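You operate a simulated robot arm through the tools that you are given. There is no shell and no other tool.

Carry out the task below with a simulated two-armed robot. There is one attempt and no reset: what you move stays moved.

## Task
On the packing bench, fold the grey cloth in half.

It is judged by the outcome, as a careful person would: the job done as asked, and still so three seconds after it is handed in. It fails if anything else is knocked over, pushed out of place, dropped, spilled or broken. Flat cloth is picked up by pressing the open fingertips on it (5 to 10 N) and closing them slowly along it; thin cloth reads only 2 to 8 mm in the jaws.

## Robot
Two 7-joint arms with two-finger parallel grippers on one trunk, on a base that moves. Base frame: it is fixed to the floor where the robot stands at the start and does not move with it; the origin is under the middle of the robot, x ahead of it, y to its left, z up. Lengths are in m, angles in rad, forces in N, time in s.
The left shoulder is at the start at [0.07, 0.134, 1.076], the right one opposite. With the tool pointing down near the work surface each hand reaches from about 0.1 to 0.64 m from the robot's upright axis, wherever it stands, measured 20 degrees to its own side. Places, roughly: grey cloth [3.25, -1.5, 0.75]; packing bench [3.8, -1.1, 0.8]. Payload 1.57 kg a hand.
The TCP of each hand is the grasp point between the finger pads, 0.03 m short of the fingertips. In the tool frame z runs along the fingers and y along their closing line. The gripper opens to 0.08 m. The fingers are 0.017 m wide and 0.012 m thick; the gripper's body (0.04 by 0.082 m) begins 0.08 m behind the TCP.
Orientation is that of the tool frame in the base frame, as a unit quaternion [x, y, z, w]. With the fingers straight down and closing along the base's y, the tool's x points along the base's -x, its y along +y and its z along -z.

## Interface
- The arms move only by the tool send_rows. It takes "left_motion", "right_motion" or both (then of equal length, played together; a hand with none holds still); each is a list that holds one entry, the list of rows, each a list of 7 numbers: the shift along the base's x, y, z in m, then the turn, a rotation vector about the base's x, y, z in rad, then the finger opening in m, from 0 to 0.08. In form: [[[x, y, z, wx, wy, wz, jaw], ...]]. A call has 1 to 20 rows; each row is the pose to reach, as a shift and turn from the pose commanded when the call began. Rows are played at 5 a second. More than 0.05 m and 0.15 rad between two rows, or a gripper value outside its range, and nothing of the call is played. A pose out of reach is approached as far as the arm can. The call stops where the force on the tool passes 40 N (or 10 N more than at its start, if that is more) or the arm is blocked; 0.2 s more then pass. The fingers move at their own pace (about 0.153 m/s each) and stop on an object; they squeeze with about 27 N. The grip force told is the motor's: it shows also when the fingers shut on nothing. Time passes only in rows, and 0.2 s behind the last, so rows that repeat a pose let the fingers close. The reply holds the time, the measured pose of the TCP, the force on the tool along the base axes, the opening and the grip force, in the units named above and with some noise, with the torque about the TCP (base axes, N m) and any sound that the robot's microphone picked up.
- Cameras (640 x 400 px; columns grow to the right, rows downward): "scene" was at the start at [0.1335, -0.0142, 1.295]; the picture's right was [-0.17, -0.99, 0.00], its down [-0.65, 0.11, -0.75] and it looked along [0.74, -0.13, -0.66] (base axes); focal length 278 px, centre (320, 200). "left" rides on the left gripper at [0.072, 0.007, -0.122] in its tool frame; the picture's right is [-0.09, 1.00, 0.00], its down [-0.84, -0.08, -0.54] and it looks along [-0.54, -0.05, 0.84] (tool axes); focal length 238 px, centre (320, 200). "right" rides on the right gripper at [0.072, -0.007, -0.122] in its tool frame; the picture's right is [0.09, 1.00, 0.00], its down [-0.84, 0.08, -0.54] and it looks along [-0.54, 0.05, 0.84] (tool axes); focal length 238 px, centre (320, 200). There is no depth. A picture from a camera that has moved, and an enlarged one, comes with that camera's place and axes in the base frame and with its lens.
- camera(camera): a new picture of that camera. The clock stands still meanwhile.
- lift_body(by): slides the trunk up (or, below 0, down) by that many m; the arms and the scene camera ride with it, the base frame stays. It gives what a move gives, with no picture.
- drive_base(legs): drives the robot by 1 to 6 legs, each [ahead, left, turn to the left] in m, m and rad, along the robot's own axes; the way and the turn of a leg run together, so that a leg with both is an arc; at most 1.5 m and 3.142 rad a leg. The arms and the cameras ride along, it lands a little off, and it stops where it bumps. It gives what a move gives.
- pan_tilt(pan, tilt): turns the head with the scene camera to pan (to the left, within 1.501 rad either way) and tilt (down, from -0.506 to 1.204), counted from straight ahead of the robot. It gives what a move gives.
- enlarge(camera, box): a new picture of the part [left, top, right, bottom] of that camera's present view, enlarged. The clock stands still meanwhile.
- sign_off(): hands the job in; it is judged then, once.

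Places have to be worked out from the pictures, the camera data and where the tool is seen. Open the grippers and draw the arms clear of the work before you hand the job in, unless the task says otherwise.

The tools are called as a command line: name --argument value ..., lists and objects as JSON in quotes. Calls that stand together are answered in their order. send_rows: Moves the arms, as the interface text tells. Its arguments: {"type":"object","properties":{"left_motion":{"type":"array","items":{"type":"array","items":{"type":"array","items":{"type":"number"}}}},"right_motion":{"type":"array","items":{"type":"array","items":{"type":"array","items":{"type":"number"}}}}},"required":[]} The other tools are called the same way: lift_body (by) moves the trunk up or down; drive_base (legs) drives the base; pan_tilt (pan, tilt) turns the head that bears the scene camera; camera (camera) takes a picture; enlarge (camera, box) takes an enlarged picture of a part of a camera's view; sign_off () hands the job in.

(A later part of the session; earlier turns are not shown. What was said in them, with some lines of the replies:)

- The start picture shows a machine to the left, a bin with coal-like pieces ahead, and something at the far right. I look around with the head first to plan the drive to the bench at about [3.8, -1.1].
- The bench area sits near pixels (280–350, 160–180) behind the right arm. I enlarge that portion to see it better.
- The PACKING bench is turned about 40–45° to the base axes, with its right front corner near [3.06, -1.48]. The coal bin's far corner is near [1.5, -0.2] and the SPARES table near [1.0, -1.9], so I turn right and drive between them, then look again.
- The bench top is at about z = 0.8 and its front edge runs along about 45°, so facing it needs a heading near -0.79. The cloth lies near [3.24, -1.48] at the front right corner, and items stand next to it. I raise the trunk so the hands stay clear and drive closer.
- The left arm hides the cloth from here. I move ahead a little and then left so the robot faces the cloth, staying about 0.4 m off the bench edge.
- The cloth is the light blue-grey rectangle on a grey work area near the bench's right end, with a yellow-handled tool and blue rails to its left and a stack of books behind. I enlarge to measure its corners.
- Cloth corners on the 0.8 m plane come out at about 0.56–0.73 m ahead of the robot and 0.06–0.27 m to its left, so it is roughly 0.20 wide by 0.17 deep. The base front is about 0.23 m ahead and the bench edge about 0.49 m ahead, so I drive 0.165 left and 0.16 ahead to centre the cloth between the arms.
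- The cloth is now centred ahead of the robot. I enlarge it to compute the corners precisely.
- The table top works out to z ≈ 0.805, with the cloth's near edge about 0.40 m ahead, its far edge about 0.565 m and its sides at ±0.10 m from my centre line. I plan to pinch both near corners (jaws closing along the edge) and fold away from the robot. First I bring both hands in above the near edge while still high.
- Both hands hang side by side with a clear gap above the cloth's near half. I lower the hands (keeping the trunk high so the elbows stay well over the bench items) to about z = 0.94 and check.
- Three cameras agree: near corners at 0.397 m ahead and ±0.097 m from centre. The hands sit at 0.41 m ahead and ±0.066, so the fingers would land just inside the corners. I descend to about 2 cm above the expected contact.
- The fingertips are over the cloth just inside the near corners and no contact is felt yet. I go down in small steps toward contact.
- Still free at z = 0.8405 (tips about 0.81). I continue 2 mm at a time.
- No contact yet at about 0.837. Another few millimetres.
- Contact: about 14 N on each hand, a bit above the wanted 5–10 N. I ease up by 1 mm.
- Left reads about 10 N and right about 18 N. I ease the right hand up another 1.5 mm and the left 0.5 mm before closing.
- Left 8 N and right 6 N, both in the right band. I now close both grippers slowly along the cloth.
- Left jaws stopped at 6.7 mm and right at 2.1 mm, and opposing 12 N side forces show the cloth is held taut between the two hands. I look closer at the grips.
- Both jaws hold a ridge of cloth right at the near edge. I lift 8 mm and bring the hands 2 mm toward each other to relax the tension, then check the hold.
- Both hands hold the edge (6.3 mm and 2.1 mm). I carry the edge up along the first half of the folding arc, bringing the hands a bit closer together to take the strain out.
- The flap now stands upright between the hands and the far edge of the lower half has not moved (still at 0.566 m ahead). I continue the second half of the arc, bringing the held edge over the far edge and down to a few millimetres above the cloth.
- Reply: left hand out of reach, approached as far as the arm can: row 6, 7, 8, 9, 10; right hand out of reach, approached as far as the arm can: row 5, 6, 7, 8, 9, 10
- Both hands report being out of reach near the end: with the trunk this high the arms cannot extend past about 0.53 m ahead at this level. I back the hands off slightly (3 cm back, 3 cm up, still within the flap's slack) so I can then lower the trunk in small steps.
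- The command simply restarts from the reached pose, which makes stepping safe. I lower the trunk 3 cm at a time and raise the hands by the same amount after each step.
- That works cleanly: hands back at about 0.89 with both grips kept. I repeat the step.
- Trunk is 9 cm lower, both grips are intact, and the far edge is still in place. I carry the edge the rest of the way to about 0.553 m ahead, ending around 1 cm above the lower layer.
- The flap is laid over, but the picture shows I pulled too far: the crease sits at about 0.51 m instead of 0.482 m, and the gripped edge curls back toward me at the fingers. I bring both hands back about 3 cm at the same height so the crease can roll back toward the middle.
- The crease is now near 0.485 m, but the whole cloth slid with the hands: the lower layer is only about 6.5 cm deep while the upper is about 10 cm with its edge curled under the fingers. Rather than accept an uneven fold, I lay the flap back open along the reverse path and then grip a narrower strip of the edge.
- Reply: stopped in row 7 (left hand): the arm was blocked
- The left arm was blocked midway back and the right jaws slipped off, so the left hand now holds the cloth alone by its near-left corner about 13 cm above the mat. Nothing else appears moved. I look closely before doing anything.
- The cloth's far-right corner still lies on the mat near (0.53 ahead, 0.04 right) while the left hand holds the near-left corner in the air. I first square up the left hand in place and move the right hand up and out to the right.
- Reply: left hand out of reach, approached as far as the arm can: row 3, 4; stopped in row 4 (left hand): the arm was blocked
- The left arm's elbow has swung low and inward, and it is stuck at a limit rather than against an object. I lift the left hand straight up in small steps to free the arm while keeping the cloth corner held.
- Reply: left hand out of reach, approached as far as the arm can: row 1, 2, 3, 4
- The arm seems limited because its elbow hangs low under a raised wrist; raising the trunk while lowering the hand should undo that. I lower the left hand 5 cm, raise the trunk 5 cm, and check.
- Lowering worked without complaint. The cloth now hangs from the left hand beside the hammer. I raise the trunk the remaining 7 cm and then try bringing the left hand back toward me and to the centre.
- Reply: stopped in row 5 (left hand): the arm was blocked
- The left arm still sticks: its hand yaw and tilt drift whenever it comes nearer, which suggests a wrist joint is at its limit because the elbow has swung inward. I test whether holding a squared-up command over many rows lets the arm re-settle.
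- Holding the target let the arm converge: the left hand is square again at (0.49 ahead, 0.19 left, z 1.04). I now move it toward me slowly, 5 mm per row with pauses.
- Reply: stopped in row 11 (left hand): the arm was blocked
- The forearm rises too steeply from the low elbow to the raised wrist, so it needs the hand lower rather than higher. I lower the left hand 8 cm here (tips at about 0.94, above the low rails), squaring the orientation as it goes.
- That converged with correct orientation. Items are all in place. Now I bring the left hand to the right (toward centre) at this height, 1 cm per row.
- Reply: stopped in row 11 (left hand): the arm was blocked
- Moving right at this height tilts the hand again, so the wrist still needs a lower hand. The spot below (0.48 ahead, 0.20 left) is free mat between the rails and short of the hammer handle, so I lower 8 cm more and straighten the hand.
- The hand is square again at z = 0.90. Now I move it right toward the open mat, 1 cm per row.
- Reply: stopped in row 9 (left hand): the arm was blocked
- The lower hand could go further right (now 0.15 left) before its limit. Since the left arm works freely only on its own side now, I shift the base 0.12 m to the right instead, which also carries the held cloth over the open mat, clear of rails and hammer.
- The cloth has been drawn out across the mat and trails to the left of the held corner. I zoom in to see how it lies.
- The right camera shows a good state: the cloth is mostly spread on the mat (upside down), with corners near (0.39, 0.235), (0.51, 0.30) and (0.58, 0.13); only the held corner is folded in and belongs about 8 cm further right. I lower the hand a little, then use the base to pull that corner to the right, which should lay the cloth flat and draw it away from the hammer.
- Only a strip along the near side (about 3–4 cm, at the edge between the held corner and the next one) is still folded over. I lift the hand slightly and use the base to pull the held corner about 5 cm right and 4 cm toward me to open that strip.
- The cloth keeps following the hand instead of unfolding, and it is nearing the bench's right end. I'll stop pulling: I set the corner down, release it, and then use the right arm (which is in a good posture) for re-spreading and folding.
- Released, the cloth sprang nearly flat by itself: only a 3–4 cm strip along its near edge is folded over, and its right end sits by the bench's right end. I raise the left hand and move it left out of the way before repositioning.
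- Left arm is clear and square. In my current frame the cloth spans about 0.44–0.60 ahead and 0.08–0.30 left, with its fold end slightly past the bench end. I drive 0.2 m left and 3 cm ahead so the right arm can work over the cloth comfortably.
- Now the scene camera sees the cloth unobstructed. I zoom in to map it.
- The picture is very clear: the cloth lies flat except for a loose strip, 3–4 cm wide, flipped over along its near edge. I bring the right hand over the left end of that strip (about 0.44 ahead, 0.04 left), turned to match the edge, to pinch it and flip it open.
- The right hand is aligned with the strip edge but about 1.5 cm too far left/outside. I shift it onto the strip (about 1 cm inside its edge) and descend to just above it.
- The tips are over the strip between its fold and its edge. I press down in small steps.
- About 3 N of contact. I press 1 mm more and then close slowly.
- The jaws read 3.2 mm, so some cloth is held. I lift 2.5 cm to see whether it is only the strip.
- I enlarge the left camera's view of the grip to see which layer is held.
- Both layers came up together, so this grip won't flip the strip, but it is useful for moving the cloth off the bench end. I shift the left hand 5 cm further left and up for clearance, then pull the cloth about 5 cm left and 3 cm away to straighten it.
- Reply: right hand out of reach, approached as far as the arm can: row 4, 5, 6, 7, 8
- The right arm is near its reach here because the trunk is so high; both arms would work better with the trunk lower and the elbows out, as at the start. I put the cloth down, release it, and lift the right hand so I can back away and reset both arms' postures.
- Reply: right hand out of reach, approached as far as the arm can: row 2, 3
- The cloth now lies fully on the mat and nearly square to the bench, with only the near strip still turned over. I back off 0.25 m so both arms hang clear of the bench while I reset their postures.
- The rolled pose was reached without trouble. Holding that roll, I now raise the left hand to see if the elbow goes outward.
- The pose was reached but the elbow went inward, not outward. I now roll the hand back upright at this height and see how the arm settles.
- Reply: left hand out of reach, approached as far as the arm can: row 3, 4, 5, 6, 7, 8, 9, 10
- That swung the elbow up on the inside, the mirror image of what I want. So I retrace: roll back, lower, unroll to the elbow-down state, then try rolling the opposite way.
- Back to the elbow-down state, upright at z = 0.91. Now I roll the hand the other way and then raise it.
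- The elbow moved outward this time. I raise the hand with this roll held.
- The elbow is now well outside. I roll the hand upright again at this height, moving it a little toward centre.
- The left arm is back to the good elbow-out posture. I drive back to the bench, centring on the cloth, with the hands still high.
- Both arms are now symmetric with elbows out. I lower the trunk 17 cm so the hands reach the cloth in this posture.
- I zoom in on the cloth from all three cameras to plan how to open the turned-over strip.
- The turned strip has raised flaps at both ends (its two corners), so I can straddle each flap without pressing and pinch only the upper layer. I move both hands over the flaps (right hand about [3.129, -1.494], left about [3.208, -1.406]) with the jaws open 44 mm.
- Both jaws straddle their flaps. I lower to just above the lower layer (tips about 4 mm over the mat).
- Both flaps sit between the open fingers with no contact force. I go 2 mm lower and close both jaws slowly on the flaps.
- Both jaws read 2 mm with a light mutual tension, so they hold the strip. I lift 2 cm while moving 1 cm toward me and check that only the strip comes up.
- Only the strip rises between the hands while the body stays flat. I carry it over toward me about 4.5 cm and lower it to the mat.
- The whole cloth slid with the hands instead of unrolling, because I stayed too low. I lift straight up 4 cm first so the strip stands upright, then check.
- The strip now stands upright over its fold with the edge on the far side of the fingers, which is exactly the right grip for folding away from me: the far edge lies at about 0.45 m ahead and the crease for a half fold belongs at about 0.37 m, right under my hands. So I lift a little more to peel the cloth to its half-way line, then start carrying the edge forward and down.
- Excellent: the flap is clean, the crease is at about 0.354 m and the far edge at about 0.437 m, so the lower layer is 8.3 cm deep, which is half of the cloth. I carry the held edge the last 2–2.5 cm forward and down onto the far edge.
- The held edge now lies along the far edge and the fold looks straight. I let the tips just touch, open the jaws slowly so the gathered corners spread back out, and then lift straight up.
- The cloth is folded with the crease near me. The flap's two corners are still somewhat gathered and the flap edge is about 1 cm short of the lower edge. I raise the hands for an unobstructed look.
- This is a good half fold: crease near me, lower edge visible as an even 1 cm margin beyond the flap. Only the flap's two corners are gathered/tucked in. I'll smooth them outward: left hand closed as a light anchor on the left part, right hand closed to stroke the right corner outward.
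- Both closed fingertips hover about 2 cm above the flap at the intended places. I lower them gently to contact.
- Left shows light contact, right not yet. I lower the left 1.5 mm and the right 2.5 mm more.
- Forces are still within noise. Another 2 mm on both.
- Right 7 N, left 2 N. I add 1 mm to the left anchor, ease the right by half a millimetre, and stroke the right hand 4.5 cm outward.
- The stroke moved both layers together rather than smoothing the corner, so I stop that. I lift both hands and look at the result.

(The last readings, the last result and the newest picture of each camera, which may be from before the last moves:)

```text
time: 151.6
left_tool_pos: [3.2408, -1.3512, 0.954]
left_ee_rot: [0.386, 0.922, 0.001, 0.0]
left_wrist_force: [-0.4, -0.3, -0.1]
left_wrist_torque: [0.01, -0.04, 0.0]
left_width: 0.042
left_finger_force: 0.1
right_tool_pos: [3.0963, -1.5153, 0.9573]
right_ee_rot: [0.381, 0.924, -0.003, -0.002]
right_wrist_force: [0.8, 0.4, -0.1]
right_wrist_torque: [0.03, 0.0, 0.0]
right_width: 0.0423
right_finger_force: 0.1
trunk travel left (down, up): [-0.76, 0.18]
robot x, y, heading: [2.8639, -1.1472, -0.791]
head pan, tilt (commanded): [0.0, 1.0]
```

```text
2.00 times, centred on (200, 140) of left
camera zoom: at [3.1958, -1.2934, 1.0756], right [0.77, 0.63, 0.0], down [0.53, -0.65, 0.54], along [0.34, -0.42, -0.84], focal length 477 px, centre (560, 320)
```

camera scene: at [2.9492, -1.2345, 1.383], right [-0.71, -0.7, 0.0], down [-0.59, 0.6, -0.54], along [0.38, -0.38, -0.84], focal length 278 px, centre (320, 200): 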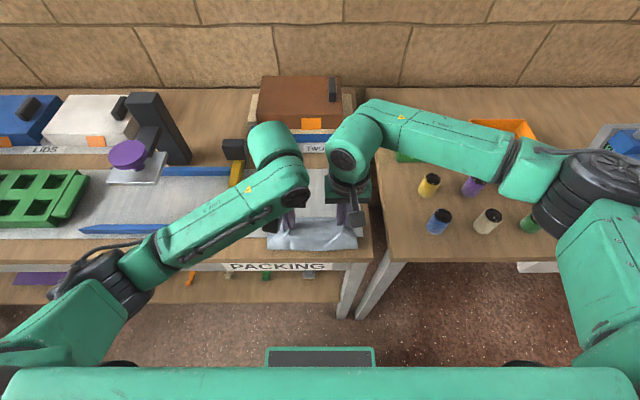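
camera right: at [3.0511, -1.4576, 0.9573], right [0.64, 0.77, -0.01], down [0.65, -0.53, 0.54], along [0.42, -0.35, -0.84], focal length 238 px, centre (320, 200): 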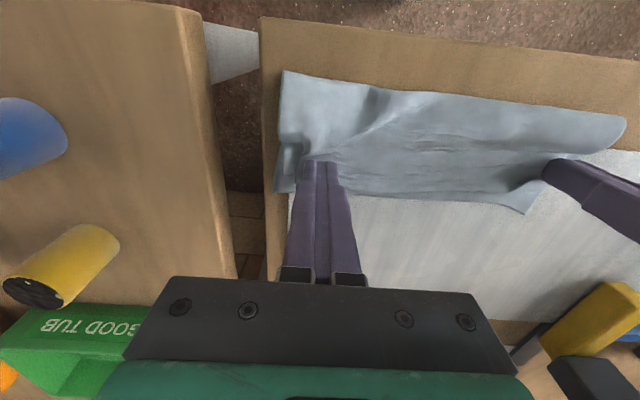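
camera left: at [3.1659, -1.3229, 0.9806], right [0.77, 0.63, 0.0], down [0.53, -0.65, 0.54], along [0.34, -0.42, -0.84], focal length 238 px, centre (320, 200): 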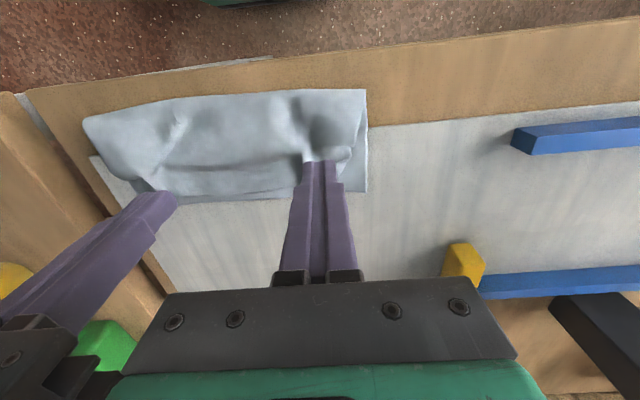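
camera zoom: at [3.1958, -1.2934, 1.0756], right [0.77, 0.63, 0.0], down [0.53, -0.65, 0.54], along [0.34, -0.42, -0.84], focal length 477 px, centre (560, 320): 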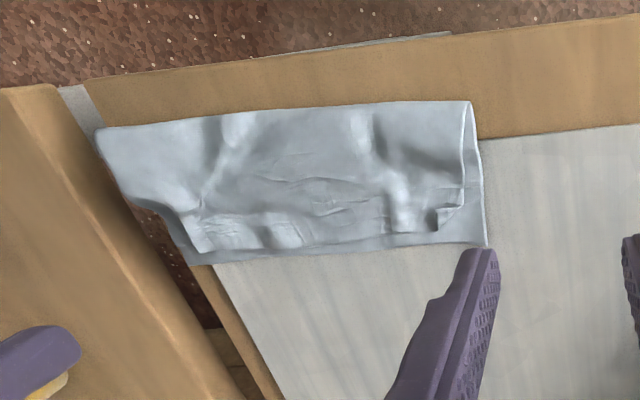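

The fold holds: the flap's corners are within about 1–2 cm of the lower corners, with small pleats. But the cloth's right end now touches the bench's right end, so I will press both closed hands lightly on it and slide the whole folded cloth left and away from the edges. First I position the hands above it.

send_rows --left_motion '[[[-0.0155, -0.0143, -0.01, 0, 0, 0, 0.02], [-0.031, -0.0286, -0.02, 0, 0, 0, 0.0], [-0.0466, -0.0429, -0.04, 0, 0, 0, 0], [-0.0621, -0.0572, -0.06, 0, 0, 0, 0], [-0.0621, -0.0572, -0.08, 0, 0, 0, 0], [-0.0621, -0.0572, -0.095, 0, 0, 0, 0], [-0.0621, -0.0572, -0.095, 0, 0, 0, 0]]]' --right_motion '[[[0.0002, 0.0064, -0.01, 0, 0, 0, 0.02], [0.0004, 0.0129, -0.02, 0, 0, 0, 0.0], [0.0006, 0.0194, -0.04, 0, 0, 0, 0], [0.0008, 0.0258, -0.06, 0, 0, 0, 0], [0.0008, 0.0258, -0.08, 0, 0, 0, 0], [0.0008, 0.0258, -0.098, 0, 0, 0, 0], [0.0008, 0.0258, -0.098, 0, 0, 0, 0]]]'

camera --camera "right"

camera --camera "left"

```text
time: 153.2
left_tool_pos: [3.1793, -1.406, 0.8601]
left_ee_rot: [0.387, 0.922, 0.001, 0.0]
left_wrist_force: [0.0, 0.2, 1.2]
left_wrist_torque: [-0.05, -0.02, -0.02]
left_width: 0.0002
left_finger_force: 21.1
right_tool_pos: [3.0989, -1.4902, 0.8568]
right_ee_rot: [0.381, 0.925, -0.003, -0.001]
right_wrist_force: [0.4, -0.1, -0.3]
right_wrist_torque: [-0.01, -0.02, 0.02]
right_width: 0.0
right_finger_force: 21.1
trunk travel left (down, up): [-0.76, 0.18]
robot x, y, heading: [2.8645, -1.1468, -0.787]
head pan, tilt (commanded): [0.0, 1.0]
```

```text
taken
camera right: at [3.0421, -1.4437, 0.9786], right [0.64, 0.77, -0.01], down [0.65, -0.53, 0.54], along [0.41, -0.35, -0.84], focal length 238 px, centre (320, 200)
```

right: 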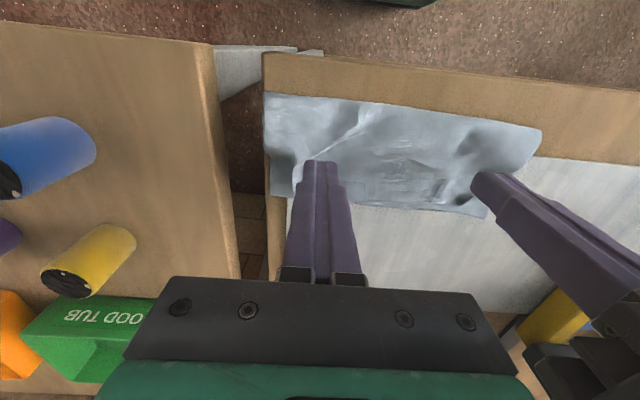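

```text
taken
camera left: at [3.1327, -1.3484, 0.9808], right [0.77, 0.63, 0.0], down [0.53, -0.65, 0.54], along [0.34, -0.42, -0.84], focal length 238 px, centre (320, 200)
```

left: 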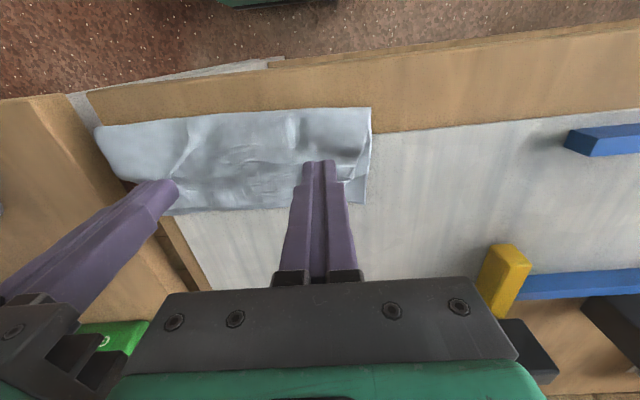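

Hands are centred over the folded cloth. I lower both to light contact.

send_rows --left_motion '[[[0, 0, -0.01, 0, 0, 0, 0], [0, 0, -0.018, 0, 0, 0, 0], [0, 0, -0.0225, 0, 0, 0, 0], [0, 0, -0.024, 0, 0, 0, 0], [0, 0, -0.024, 0, 0, 0, 0]]]' --right_motion '[[[0, 0, -0.008, 0, 0, 0, 0], [0, 0, -0.015, 0, 0, 0, 0], [0, 0, -0.019, 0, 0, 0, 0], [0, 0, -0.021, 0, 0, 0, 0], [0, 0, -0.021, 0, 0, 0, 0]]]'

```text
time: 154.4
left_tool_pos: [3.1801, -1.4056, 0.8374]
left_ee_rot: [0.386, 0.923, 0.001, 0.001]
left_wrist_force: [0.0, 0.0, 0.8]
left_wrist_torque: [-0.01, -0.02, -0.01]
left_width: 0.0
left_finger_force: 21.0
right_tool_pos: [3.0994, -1.4905, 0.8362]
right_ee_rot: [0.381, 0.924, -0.003, -0.003]
right_wrist_force: [-0.2, 0.0, 1.4]
right_wrist_torque: [0.02, 0.0, 0.02]
right_width: 0.0
right_finger_force: 21.3
trunk travel left (down, up): [-0.76, 0.18]
robot x, y, heading: [2.8626, -1.15, -0.792]
head pan, tilt (commanded): [0.0, 1.0]
```

Just touching. I press 1.5 mm more on both to reach about 5 N.

send_rows --left_motion '[[[0, 0, -0.001, 0, 0, 0, 0], [0, 0, -0.0018, 0, 0, 0, 0], [0, 0, -0.0018, 0, 0, 0, 0]]]' --right_motion '[[[0, 0, -0.001, 0, 0, 0, 0], [0, 0, -0.0015, 0, 0, 0, 0], [0, 0, -0.0015, 0, 0, 0, 0]]]'

```text
time: 155.2
left_tool_pos: [3.1796, -1.4071, 0.8354]
left_ee_rot: [0.386, 0.922, 0.0, 0.002]
left_wrist_force: [1.2, 0.5, 14.0]
left_wrist_torque: [0.0, 0.04, -0.01]
left_width: 0.0
left_finger_force: 20.9
right_tool_pos: [3.0989, -1.4907, 0.8358]
right_ee_rot: [0.381, 0.924, -0.004, 0.0]
right_wrist_force: [-0.4, -0.5, 3.5]
right_wrist_torque: [-0.04, -0.03, 0.04]
right_width: 0.0
right_finger_force: 21.8
trunk travel left (down, up): [-0.76, 0.18]
robot x, y, heading: [2.8653, -1.1522, -0.79]
head pan, tilt (commanded): [0.0, 1.0]
```

Left 14 N, right 3.5 N: I balance them and slide both hands together about 5 cm left and 4 cm away from me.

send_rows --left_motion '[[[0, 0, 0.0008, 0, 0, 0, 0], [0.0064, 0.0007, 0.0008, 0, 0, 0, 0], [0.0127, 0.0014, 0.0008, 0, 0, 0, 0], [0.0191, 0.0021, 0.0008, 0, 0, 0, 0], [0.0254, 0.0028, 0.0008, 0, 0, 0, 0], [0.0318, 0.0035, 0.0008, 0, 0, 0, 0], [0.0382, 0.0042, 0.0008, 0, 0, 0, 0], [0.0445, 0.0048, 0.0008, 0, 0, 0, 0], [0.0509, 0.0055, 0.0008, 0, 0, 0, 0], [0.0572, 0.0062, 0.0008, 0, 0, 0, 0], [0.0636, 0.0069, 0.0008, 0, 0, 0, 0], [0.0636, 0.0069, 0.0008, 0, 0, 0, 0]]]' --right_motion '[[[0, 0, -0.0005, 0, 0, 0, 0], [0.0064, 0.0007, -0.0005, 0, 0, 0, 0], [0.0127, 0.0014, -0.0005, 0, 0, 0, 0], [0.0191, 0.0021, -0.0005, 0, 0, 0, 0], [0.0254, 0.0028, -0.0005, 0, 0, 0, 0], [0.0318, 0.0035, -0.0005, 0, 0, 0, 0], [0.0382, 0.0042, -0.0005, 0, 0, 0, 0], [0.0445, 0.0048, -0.0005, 0, 0, 0, 0], [0.0509, 0.0055, -0.0005, 0, 0, 0, 0], [0.0572, 0.0062, -0.0005, 0, 0, 0, 0], [0.0636, 0.0069, -0.0005, 0, 0, 0, 0], [0.0636, 0.0069, -0.0005, 0, 0, 0, 0]]]'

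enlarge --camera "scene" --box '[240, 165, 400, 265]'

camera --camera "right"

camera --camera "left"

```text
time: 157.8
left_tool_pos: [3.2422, -1.3992, 0.8365]
left_ee_rot: [0.385, 0.923, 0.0, 0.003]
left_wrist_force: [-0.8, 0.2, -0.2]
left_wrist_torque: [-0.02, 0.01, -0.03]
left_width: 0.0002
left_finger_force: 21.5
right_tool_pos: [3.161, -1.4833, 0.8366]
right_ee_rot: [0.382, 0.924, -0.003, 0.0]
right_wrist_force: [-3.9, -0.8, 22.9]
right_wrist_torque: [0.03, 0.1, 0.01]
right_width: 0.0002
right_finger_force: 21.2
trunk travel left (down, up): [-0.76, 0.18]
robot x, y, heading: [2.8632, -1.1492, -0.791]
head pan, tilt (commanded): [0.0, 1.0]
```

```text
4.00 times, centred on (320, 215) of scene
camera zoom: at [2.9454, -1.2316, 1.3834], right [-0.71, -0.7, 0.0], down [-0.59, 0.6, -0.54], along [0.38, -0.39, -0.84], focal length 1112 px, centre (320, 140)
```

zoom: 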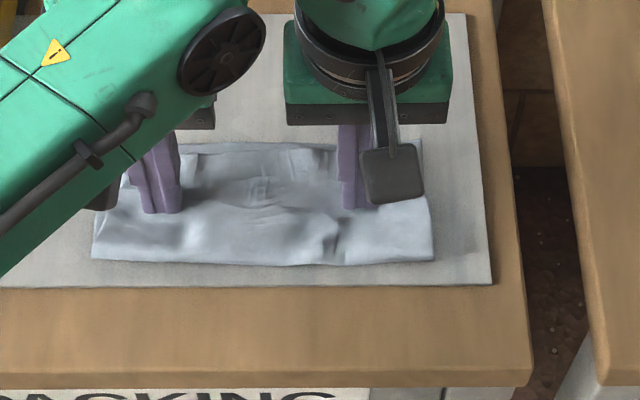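

```text
taken
camera right: at [3.1038, -1.4355, 0.9568], right [0.64, 0.77, -0.01], down [0.65, -0.53, 0.54], along [0.42, -0.35, -0.84], focal length 238 px, centre (320, 200)
```

right: 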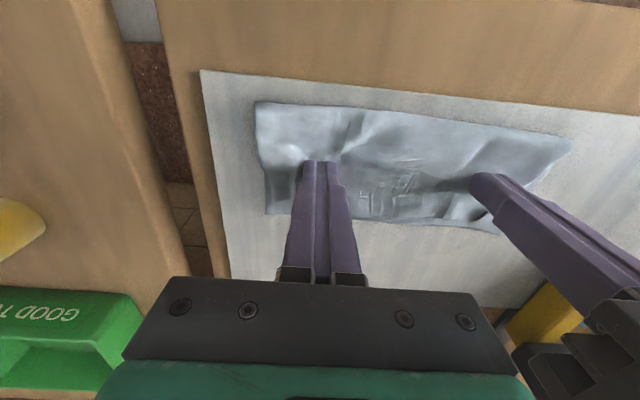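

```text
taken
camera left: at [3.1957, -1.3412, 0.9572], right [0.77, 0.63, 0.0], down [0.53, -0.65, 0.54], along [0.35, -0.42, -0.84], focal length 238 px, centre (320, 200)
```

left: 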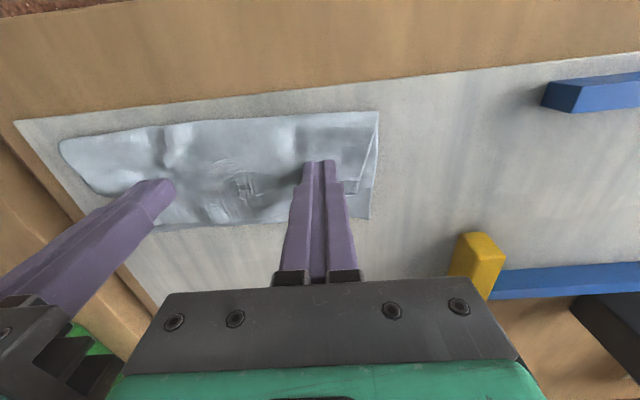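

The folded cloth slid as one piece back onto the mat, well clear of the edges. I lift both hands and inspect.

send_rows --left_motion '[[[0, 0, 0.01, 0, 0, 0, 0], [0, 0, 0.03, 0, 0, 0, 0], [0.007, 0.007, 0.06, 0, 0, 0, 0], [0.021, 0.021, 0.09, 0, 0, 0, 0.02], [0.035, 0.035, 0.12, 0, 0, 0, 0.04]]]' --right_motion '[[[0, 0, 0.01, 0, 0, 0, 0], [0, 0, 0.03, 0, 0, 0, 0], [-0.007, -0.007, 0.06, 0, 0, 0, 0], [-0.021, -0.021, 0.09, 0, 0, 0, 0.02], [-0.042, -0.042, 0.12, 0, 0, 0, 0.04]]]'

enlarge --camera "scene" --box '[250, 165, 378, 245]'

enlarge --camera "right" --box '[260, 50, 580, 250]'

enlarge --camera "left" --box '[60, 50, 380, 250]'

```text
time: 159.0
left_tool_pos: [3.2774, -1.3648, 0.9565]
left_ee_rot: [0.386, 0.922, 0.001, 0.001]
left_wrist_force: [-0.8, 0.0, -0.3]
left_wrist_torque: [-0.02, -0.01, 0.03]
left_width: 0.04
left_finger_force: 0.0
right_tool_pos: [3.1179, -1.5255, 0.9572]
right_ee_rot: [0.38, 0.925, -0.003, 0.0]
right_wrist_force: [-0.2, -0.9, 0.6]
right_wrist_torque: [-0.03, -0.04, 0.01]
right_width: 0.0402
right_finger_force: 0.0
trunk travel left (down, up): [-0.76, 0.18]
robot x, y, heading: [2.8661, -1.1517, -0.786]
head pan, tilt (commanded): [0.0, 1.0]
```

```text
5.00 times, centred on (314, 205) of scene
camera zoom: at [2.9468, -1.2337, 1.3831], right [-0.71, -0.7, 0.0], down [-0.59, 0.6, -0.54], along [0.38, -0.38, -0.84], focal length 1390 px, centre (350, 175)
```

zoom: 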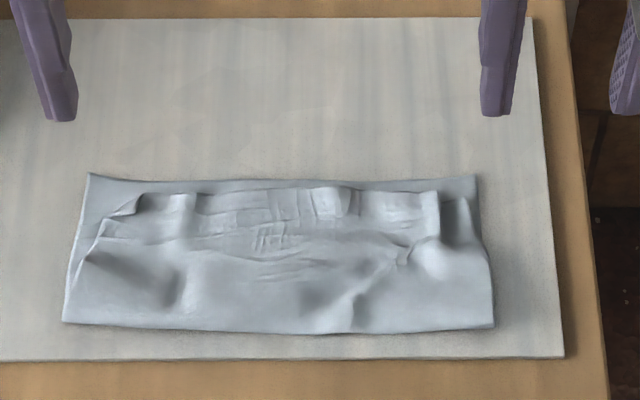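

```text
2.00 times, centred on (420, 150) of right
camera zoom: at [3.0608, -1.4784, 1.078], right [0.64, 0.77, -0.01], down [0.65, -0.53, 0.54], along [0.41, -0.35, -0.84], focal length 477 px, centre (120, 300)
```

zoom: 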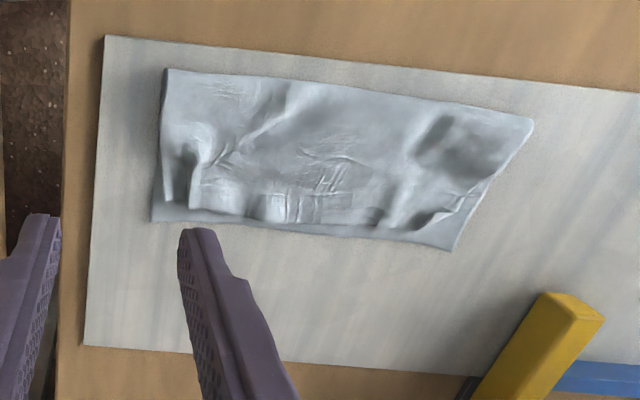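

```text
2.00 times, centred on (220, 150) of left
camera zoom: at [3.2307, -1.3087, 1.0769], right [0.77, 0.63, 0.0], down [0.53, -0.65, 0.54], along [0.35, -0.42, -0.84], focal length 477 px, centre (520, 300)
```

zoom: 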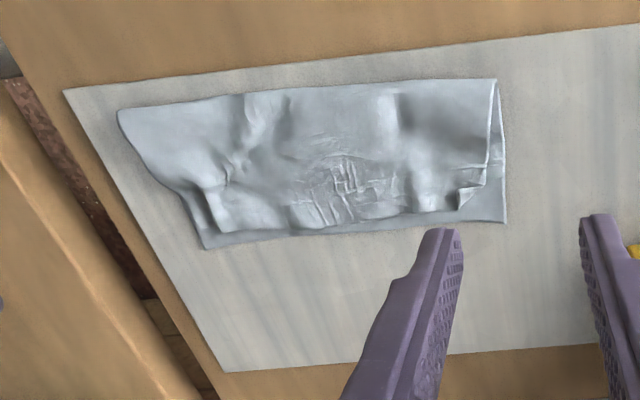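

The cloth lies folded in half on the mat. The main blemish is a small dog-ear at the flap's left corner (about 1.5 cm). I bring the left hand over it for a closer look and a possible gentle fix.

send_rows --left_motion '[[[-0.0018, -0.0098, -0.02, 0, 0, 0, 0.036], [-0.0035, -0.0196, -0.04, 0, 0, 0, 0.036], [-0.0053, -0.0294, -0.06, 0, 0, 0, 0.036], [-0.007, -0.0392, -0.08, 0, 0, 0, 0.036], [-0.007, -0.0392, -0.085, 0, 0, 0, 0.036], [-0.007, -0.0392, -0.085, 0, 0, 0, 0.036]]]'

enlarge --camera "left" --box '[220, 80, 420, 205]'

enlarge --camera "right" --box '[400, 80, 560, 180]'

```text
time: 160.4
left_tool_pos: [3.2725, -1.4057, 0.8697]
left_ee_rot: [0.387, 0.922, 0.001, 0.001]
left_wrist_force: [0.5, 0.7, -0.3]
left_wrist_torque: [0.0, -0.01, -0.01]
left_width: 0.0361
left_finger_force: 0.2
right_tool_pos: [3.1194, -1.5256, 0.9561]
right_ee_rot: [0.381, 0.925, -0.003, -0.002]
right_wrist_force: [0.1, -0.1, -0.6]
right_wrist_torque: [0.01, -0.01, -0.03]
right_width: 0.0402
right_finger_force: 0.1
trunk travel left (down, up): [-0.76, 0.18]
robot x, y, heading: [2.8636, -1.1519, -0.793]
head pan, tilt (commanded): [0.0, 1.0]
```

```text
3.20 times, centred on (320, 142) of left
camera zoom: at [3.2259, -1.3474, 0.9906], right [0.77, 0.63, 0.0], down [0.53, -0.65, 0.54], along [0.34, -0.42, -0.84], focal length 763 px, centre (320, 384)
```

zoom: 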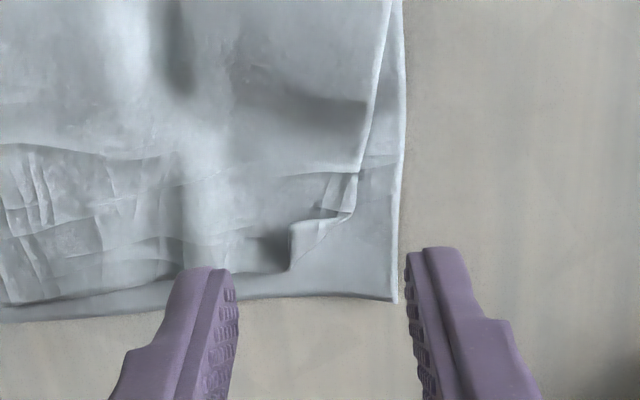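

```text
4.00 times, centred on (480, 130) of right
camera zoom: at [3.0628, -1.4787, 1.0774], right [0.64, 0.77, -0.01], down [0.65, -0.53, 0.54], along [0.41, -0.35, -0.84], focal length 953 px, centre (-320, 480)
```

zoom: 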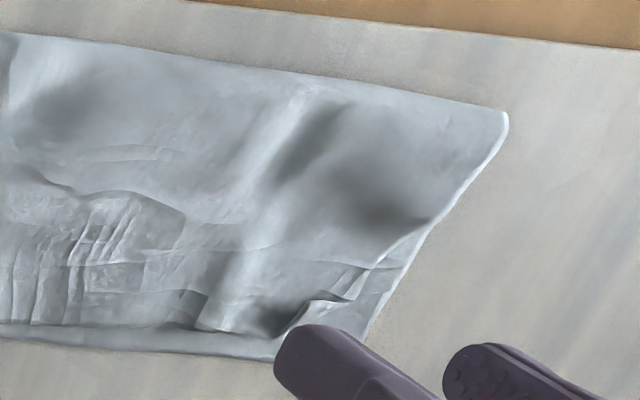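

The dog-ear is only a small pleat about 2 cm wide, lying flat. I check the right corner the same way with a close view.

enlarge --camera "right" --box '[310, 80, 470, 180]'

enlarge --camera "scene" --box '[320, 190, 368, 220]'

enlarge --camera "scene" --box '[256, 190, 320, 230]'

```text
4.00 times, centred on (390, 130) of right
camera zoom: at [3.0628, -1.4787, 1.0774], right [0.64, 0.77, -0.01], down [0.65, -0.53, 0.54], along [0.41, -0.35, -0.84], focal length 953 px, centre (40, 480)
```

zoom: 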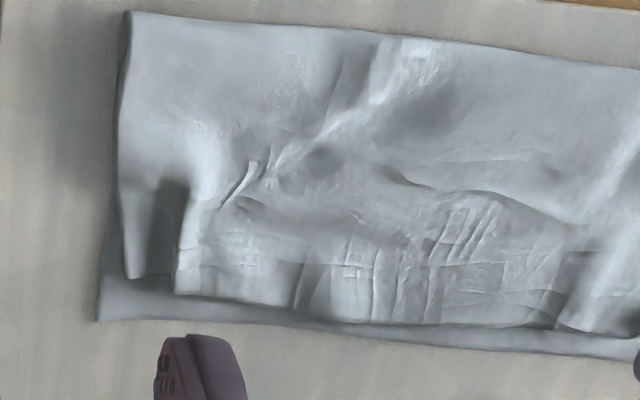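

```text
13.33 times, centred on (344, 205) of scene
camera zoom: at [2.949, -1.2342, 1.383], right [-0.71, -0.7, 0.0], down [-0.59, 0.6, -0.54], along [0.38, -0.38, -0.84], focal length 3705 px, centre (0, 133)
```

zoom: 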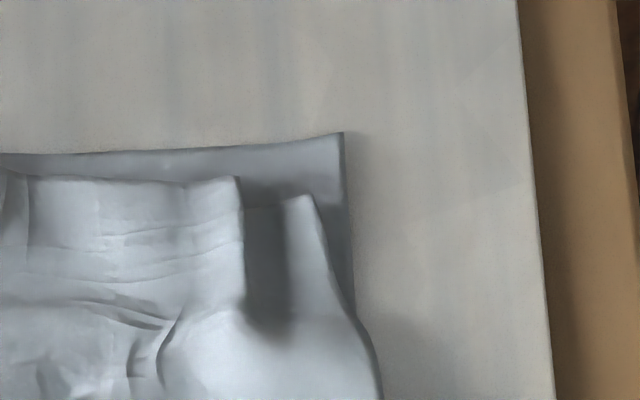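

```text
10.00 times, centred on (288, 210) of scene
camera zoom: at [2.949, -1.2342, 1.383], right [-0.71, -0.7, 0.0], down [-0.59, 0.6, -0.54], along [0.38, -0.38, -0.84], focal length 2779 px, centre (640, 100)
```

zoom: 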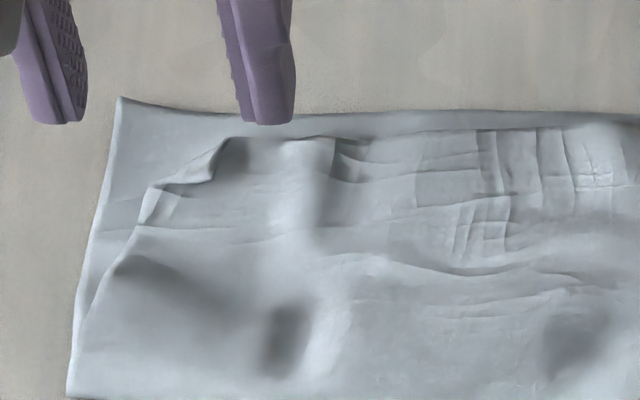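

The right corner sits within 1.5 cm of its partner. At the left, the flap's corner tip is tucked under by about 2 cm. I'll try to free it: lift that corner briefly by the raised ridge next to it, without pressing on the lower layer.

send_rows --left_motion '[[[-0.007, -0.0042, 0.005, 0, 0, 0, 0.03], [-0.0141, -0.0085, 0.005, 0, 0, 0, 0.03], [-0.0211, -0.0127, 0.005, 0, 0, 0, 0.03], [-0.0281, -0.0169, 0.0, 0, 0, 0, 0.03], [-0.0281, -0.0169, -0.015, 0, 0, 0, 0.03], [-0.0281, -0.0169, -0.02, 0, 0, 0, 0.03], [-0.0281, -0.0169, -0.02, 0, 0, 0, 0.03]]]'

enlarge --camera "left" --box '[220, 80, 420, 205]'

enlarge --camera "scene" --box '[240, 175, 336, 235]'

```text
time: 162.0
left_tool_pos: [3.2443, -1.421, 0.8501]
left_ee_rot: [0.387, 0.922, 0.002, 0.001]
left_wrist_force: [0.6, -0.1, -0.1]
left_wrist_torque: [0.02, -0.01, 0.02]
left_width: 0.0298
left_finger_force: 0.1
right_tool_pos: [3.1189, -1.5256, 0.9555]
right_ee_rot: [0.381, 0.924, -0.003, -0.002]
right_wrist_force: [0.3, 0.3, 0.9]
right_wrist_torque: [-0.01, 0.01, 0.0]
right_width: 0.0399
right_finger_force: 0.2
trunk travel left (down, up): [-0.76, 0.18]
robot x, y, heading: [2.864, -1.1477, -0.789]
head pan, tilt (commanded): [0.0, 1.0]
```

```text
3.20 times, centred on (320, 142) of left
camera zoom: at [3.1978, -1.3638, 0.9703], right [0.77, 0.63, 0.0], down [0.53, -0.65, 0.54], along [0.34, -0.42, -0.84], focal length 763 px, centre (320, 384)
```

zoom: 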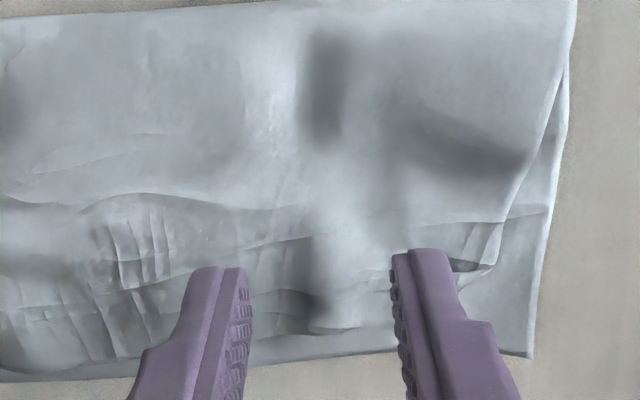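

```text
6.67 times, centred on (288, 205) of scene
camera zoom: at [2.9488, -1.2342, 1.383], right [-0.71, -0.7, 0.0], down [-0.59, 0.6, -0.54], along [0.38, -0.38, -0.84], focal length 1853 px, centre (533, 167)
```

zoom: 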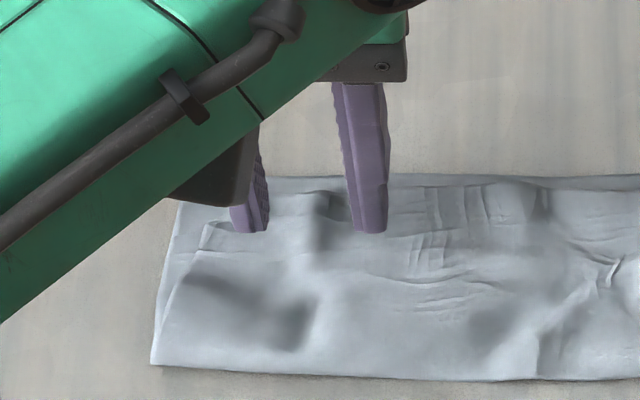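

The fingers straddle the ridge but about 1 cm too far from the edge. I shift 8 mm outward, lower to just above the layers, and close gently on the ridge.

send_rows --left_motion '[[[0.0056, -0.0057, 0, 0, 0, 0, 0.03], [0.0056, -0.0057, -0.006, 0, 0, 0, 0.03], [0.0056, -0.0057, -0.0105, 0, 0, 0, 0.03], [0.0056, -0.0057, -0.0105, 0, 0, 0, 0.026], [0.0056, -0.0057, -0.0105, 0, 0, 0, 0.022], [0.0056, -0.0057, -0.0105, 0, 0, 0, 0.018], [0.0056, -0.0057, -0.0105, 0, 0, 0, 0.014], [0.0056, -0.0057, -0.0105, 0, 0, 0, 0.01], [0.0056, -0.0057, -0.0105, 0, 0, 0, 0.006], [0.0056, -0.0057, -0.0105, 0, 0, 0, 0.002], [0.0056, -0.0057, -0.0105, 0, 0, 0, 0], [0.0056, -0.0057, -0.0105, 0, 0, 0, 0]]]'

enlarge --camera "left" --box '[220, 80, 420, 205]'

```text
time: 164.6
left_tool_pos: [3.2492, -1.4273, 0.8394]
left_ee_rot: [0.386, 0.922, 0.0, 0.0]
left_wrist_force: [0.9, -0.5, 0.4]
left_wrist_torque: [0.04, 0.0, 0.01]
left_width: 0.0
left_finger_force: 21.1
right_tool_pos: [3.1196, -1.5254, 0.9557]
right_ee_rot: [0.381, 0.925, -0.003, -0.002]
right_wrist_force: [0.4, 0.0, 0.3]
right_wrist_torque: [-0.02, 0.01, 0.02]
right_width: 0.0401
right_finger_force: 0.1
trunk travel left (down, up): [-0.76, 0.18]
robot x, y, heading: [2.8633, -1.1485, -0.789]
head pan, tilt (commanded): [0.0, 1.0]
```

```text
3.20 times, centred on (320, 142) of left
camera zoom: at [3.2037, -1.3695, 0.9603], right [0.77, 0.63, 0.0], down [0.53, -0.65, 0.54], along [0.34, -0.42, -0.84], focal length 763 px, centre (320, 384)
```

zoom: 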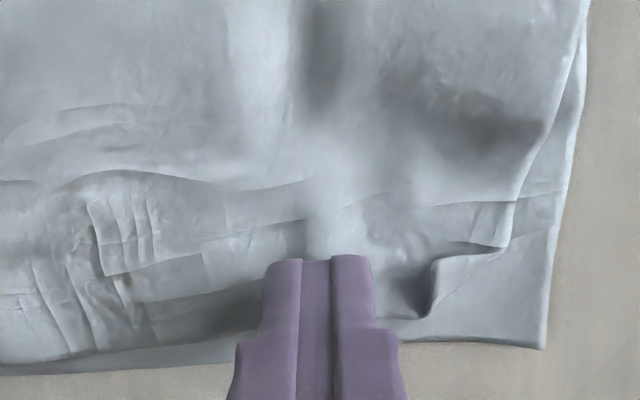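

The jaws closed on nothing, so the cloth there is flat; the tucked tip is only about 1.7 cm, which is fine for a half fold. I stop tinkering: I lift both hands straight up, opening the grippers once clear.

send_rows --left_motion '[[[0, 0, 0.01, 0, 0, 0, 0], [0, 0, 0.03, 0, 0, 0, 0], [0, 0, 0.06, 0, 0, 0, 0.02], [0, 0, 0.09, 0, 0, 0, 0.04], [0, 0, 0.12, 0, 0, 0, 0.06], [0, 0, 0.15, 0, 0, 0, 0.08], [0.01, 0.01, 0.18, 0, 0, 0, 0.08]]]' --right_motion '[[[0, 0, 0.01, 0, 0, 0, 0.04], [0, 0, 0.02, 0, 0, 0, 0.04], [0, 0, 0.03, 0, 0, 0, 0.05], [0, 0, 0.04, 0, 0, 0, 0.06], [0, 0, 0.05, 0, 0, 0, 0.08], [0, 0, 0.06, 0, 0, 0, 0.08], [-0.01, -0.01, 0.07, 0, 0, 0, 0.08]]]'

camera --camera "scene"

```text
time: 166.2
left_tool_pos: [3.258, -1.4164, 1.0194]
left_ee_rot: [0.386, 0.922, 0.002, 0.0]
left_wrist_force: [-0.1, 0.4, -0.2]
left_wrist_torque: [-0.03, -0.04, 0.03]
left_width: 0.08
left_finger_force: 0.0
right_tool_pos: [3.1099, -1.5355, 1.0251]
right_ee_rot: [0.38, 0.925, -0.003, -0.001]
right_wrist_force: [-0.6, 0.1, -0.1]
right_wrist_torque: [-0.04, 0.0, 0.03]
right_width: 0.08
right_finger_force: 0.0
trunk travel left (down, up): [-0.76, 0.18]
robot x, y, heading: [2.862, -1.1507, -0.795]
head pan, tilt (commanded): [0.0, 1.0]
```

```text
taken
camera scene: at [2.9482, -1.2337, 1.383], right [-0.71, -0.7, 0.0], down [-0.59, 0.6, -0.54], along [0.38, -0.38, -0.84], focal length 278 px, centre (320, 200)
```

scene: 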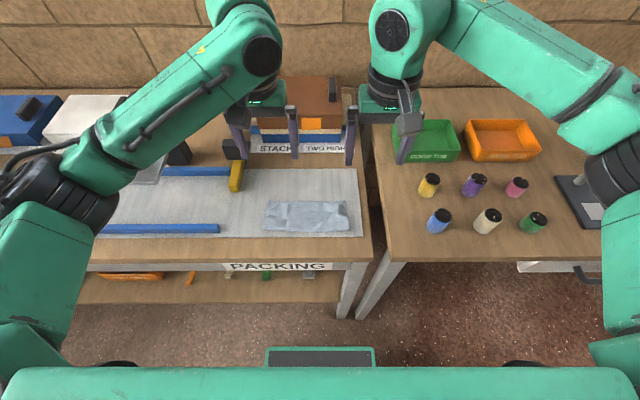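

The folded cloth lies on the mat and both grippers are open. I raise the trunk and back away from the bench for a final overall check.

lift_body --by 0.12

drive_base --legs '[[-0.24, 0, 0]]'

pan_tilt --pan 0.0 --tilt 0.75

camera --camera "scene"

enlarge --camera "scene" --box '[230, 180, 390, 280]'

```text
time: 167.7
left_tool_pos: [3.259, -1.4162, 1.1389]
left_ee_rot: [0.385, 0.923, 0.001, 0.0]
left_wrist_force: [1.1, -0.4, -0.3]
left_wrist_torque: [0.02, -0.01, 0.03]
left_width: 0.0801
left_finger_force: 0.1
right_tool_pos: [3.1112, -1.5362, 1.1434]
right_ee_rot: [0.381, 0.924, -0.002, -0.002]
right_wrist_force: [-0.4, -1.0, 0.5]
right_wrist_torque: [-0.01, 0.03, 0.01]
right_width: 0.08
right_finger_force: 0.0
trunk travel left (down, up): [-0.88, 0.06]
robot x, y, heading: [2.8617, -1.1542, -0.79]
head pan, tilt (commanded): [0.0, 1.0]
```

```text
time: 169.4
left_tool_pos: [3.0934, -1.2513, 1.1375]
left_ee_rot: [0.386, 0.923, 0.001, -0.001]
left_wrist_force: [-0.2, 0.2, 0.3]
left_wrist_torque: [0.05, 0.0, -0.02]
left_width: 0.0802
left_finger_force: 0.1
right_tool_pos: [2.9461, -1.3687, 1.1436]
right_ee_rot: [0.38, 0.925, -0.003, -0.003]
right_wrist_force: [0.3, -0.4, 0.7]
right_wrist_torque: [-0.02, 0.06, 0.0]
right_width: 0.0801
right_finger_force: 0.0
trunk travel left (down, up): [-0.88, 0.06]
robot x, y, heading: [2.6928, -0.9821, -0.792]
head pan, tilt (commanded): [0.0, 1.0]
```

```text
time: 170.2
left_tool_pos: [3.0912, -1.2481, 1.1395]
left_ee_rot: [0.386, 0.923, 0.001, 0.001]
left_wrist_force: [-0.1, 0.7, 0.3]
left_wrist_torque: [-0.02, 0.01, -0.01]
left_width: 0.0798
left_finger_force: 0.1
right_tool_pos: [2.9446, -1.3674, 1.1458]
right_ee_rot: [0.38, 0.925, -0.003, -0.002]
right_wrist_force: [-0.5, 0.5, -0.9]
right_wrist_torque: [0.02, -0.02, 0.04]
right_width: 0.0799
right_finger_force: 0.0
trunk travel left (down, up): [-0.88, 0.06]
robot x, y, heading: [2.6999, -0.9776, -0.784]
head pan, tilt (commanded): [0.0, 0.75]
```

```text
taken
camera scene: at [2.7909, -1.0745, 1.5221], right [-0.71, -0.7, 0.0], down [-0.48, 0.48, -0.73], along [0.51, -0.52, -0.68], focal length 278 px, centre (320, 200)
```

scene: 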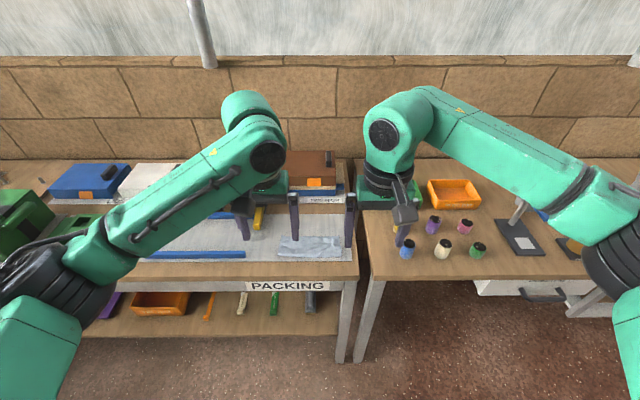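

```text
4.00 times, centred on (310, 230) of scene
camera zoom: at [2.7909, -1.0745, 1.5221], right [-0.71, -0.7, 0.0], down [-0.48, 0.48, -0.73], along [0.51, -0.52, -0.68], focal length 1112 px, centre (360, 80)
```

zoom: 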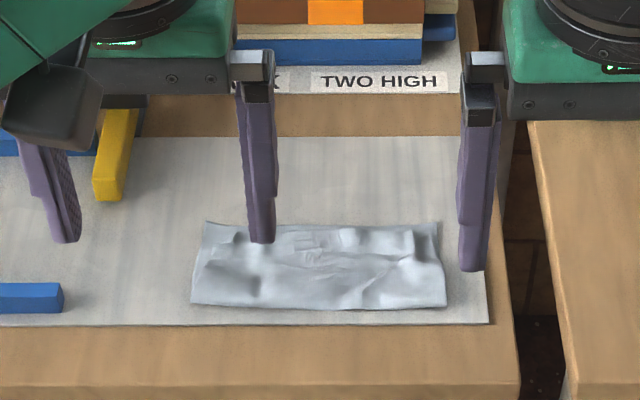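

From a distance the grey cloth lies folded in half on the mat, both grippers are open and clear, and the hammer, rails, press, stack and bottles are all where they were. I hand the job in.

sign_off

```text
The job is handed in.
```

I folded the grey cloth in half on the packing bench and handed the job in. It lies on the mat, clear of the bench edges, with the crease toward the robot.

The fold is not perfectly neat:
- **Edges:** the top layer stops about 1 cm short of the bottom edge.
- **Corners:** the top layer's right corner is within about 1.5 cm of the one below it. At the left corner, a tip of about 1.7 cm is tucked under, and one attempt to free it did not work.
- **Surface:** there are a few small pleats and wrinkles from gripping.

My first attempt slipped when the left arm got stuck, and the cloth had to be pulled back out flat and refolded. It ended up underside up, and in a slightly different spot from where it started.

In the last pictures, the hammer, rails and book stack next to the cloth were where they had been, and I saw nothing else out of place. I opened both grippers and backed the robot away before handing in.
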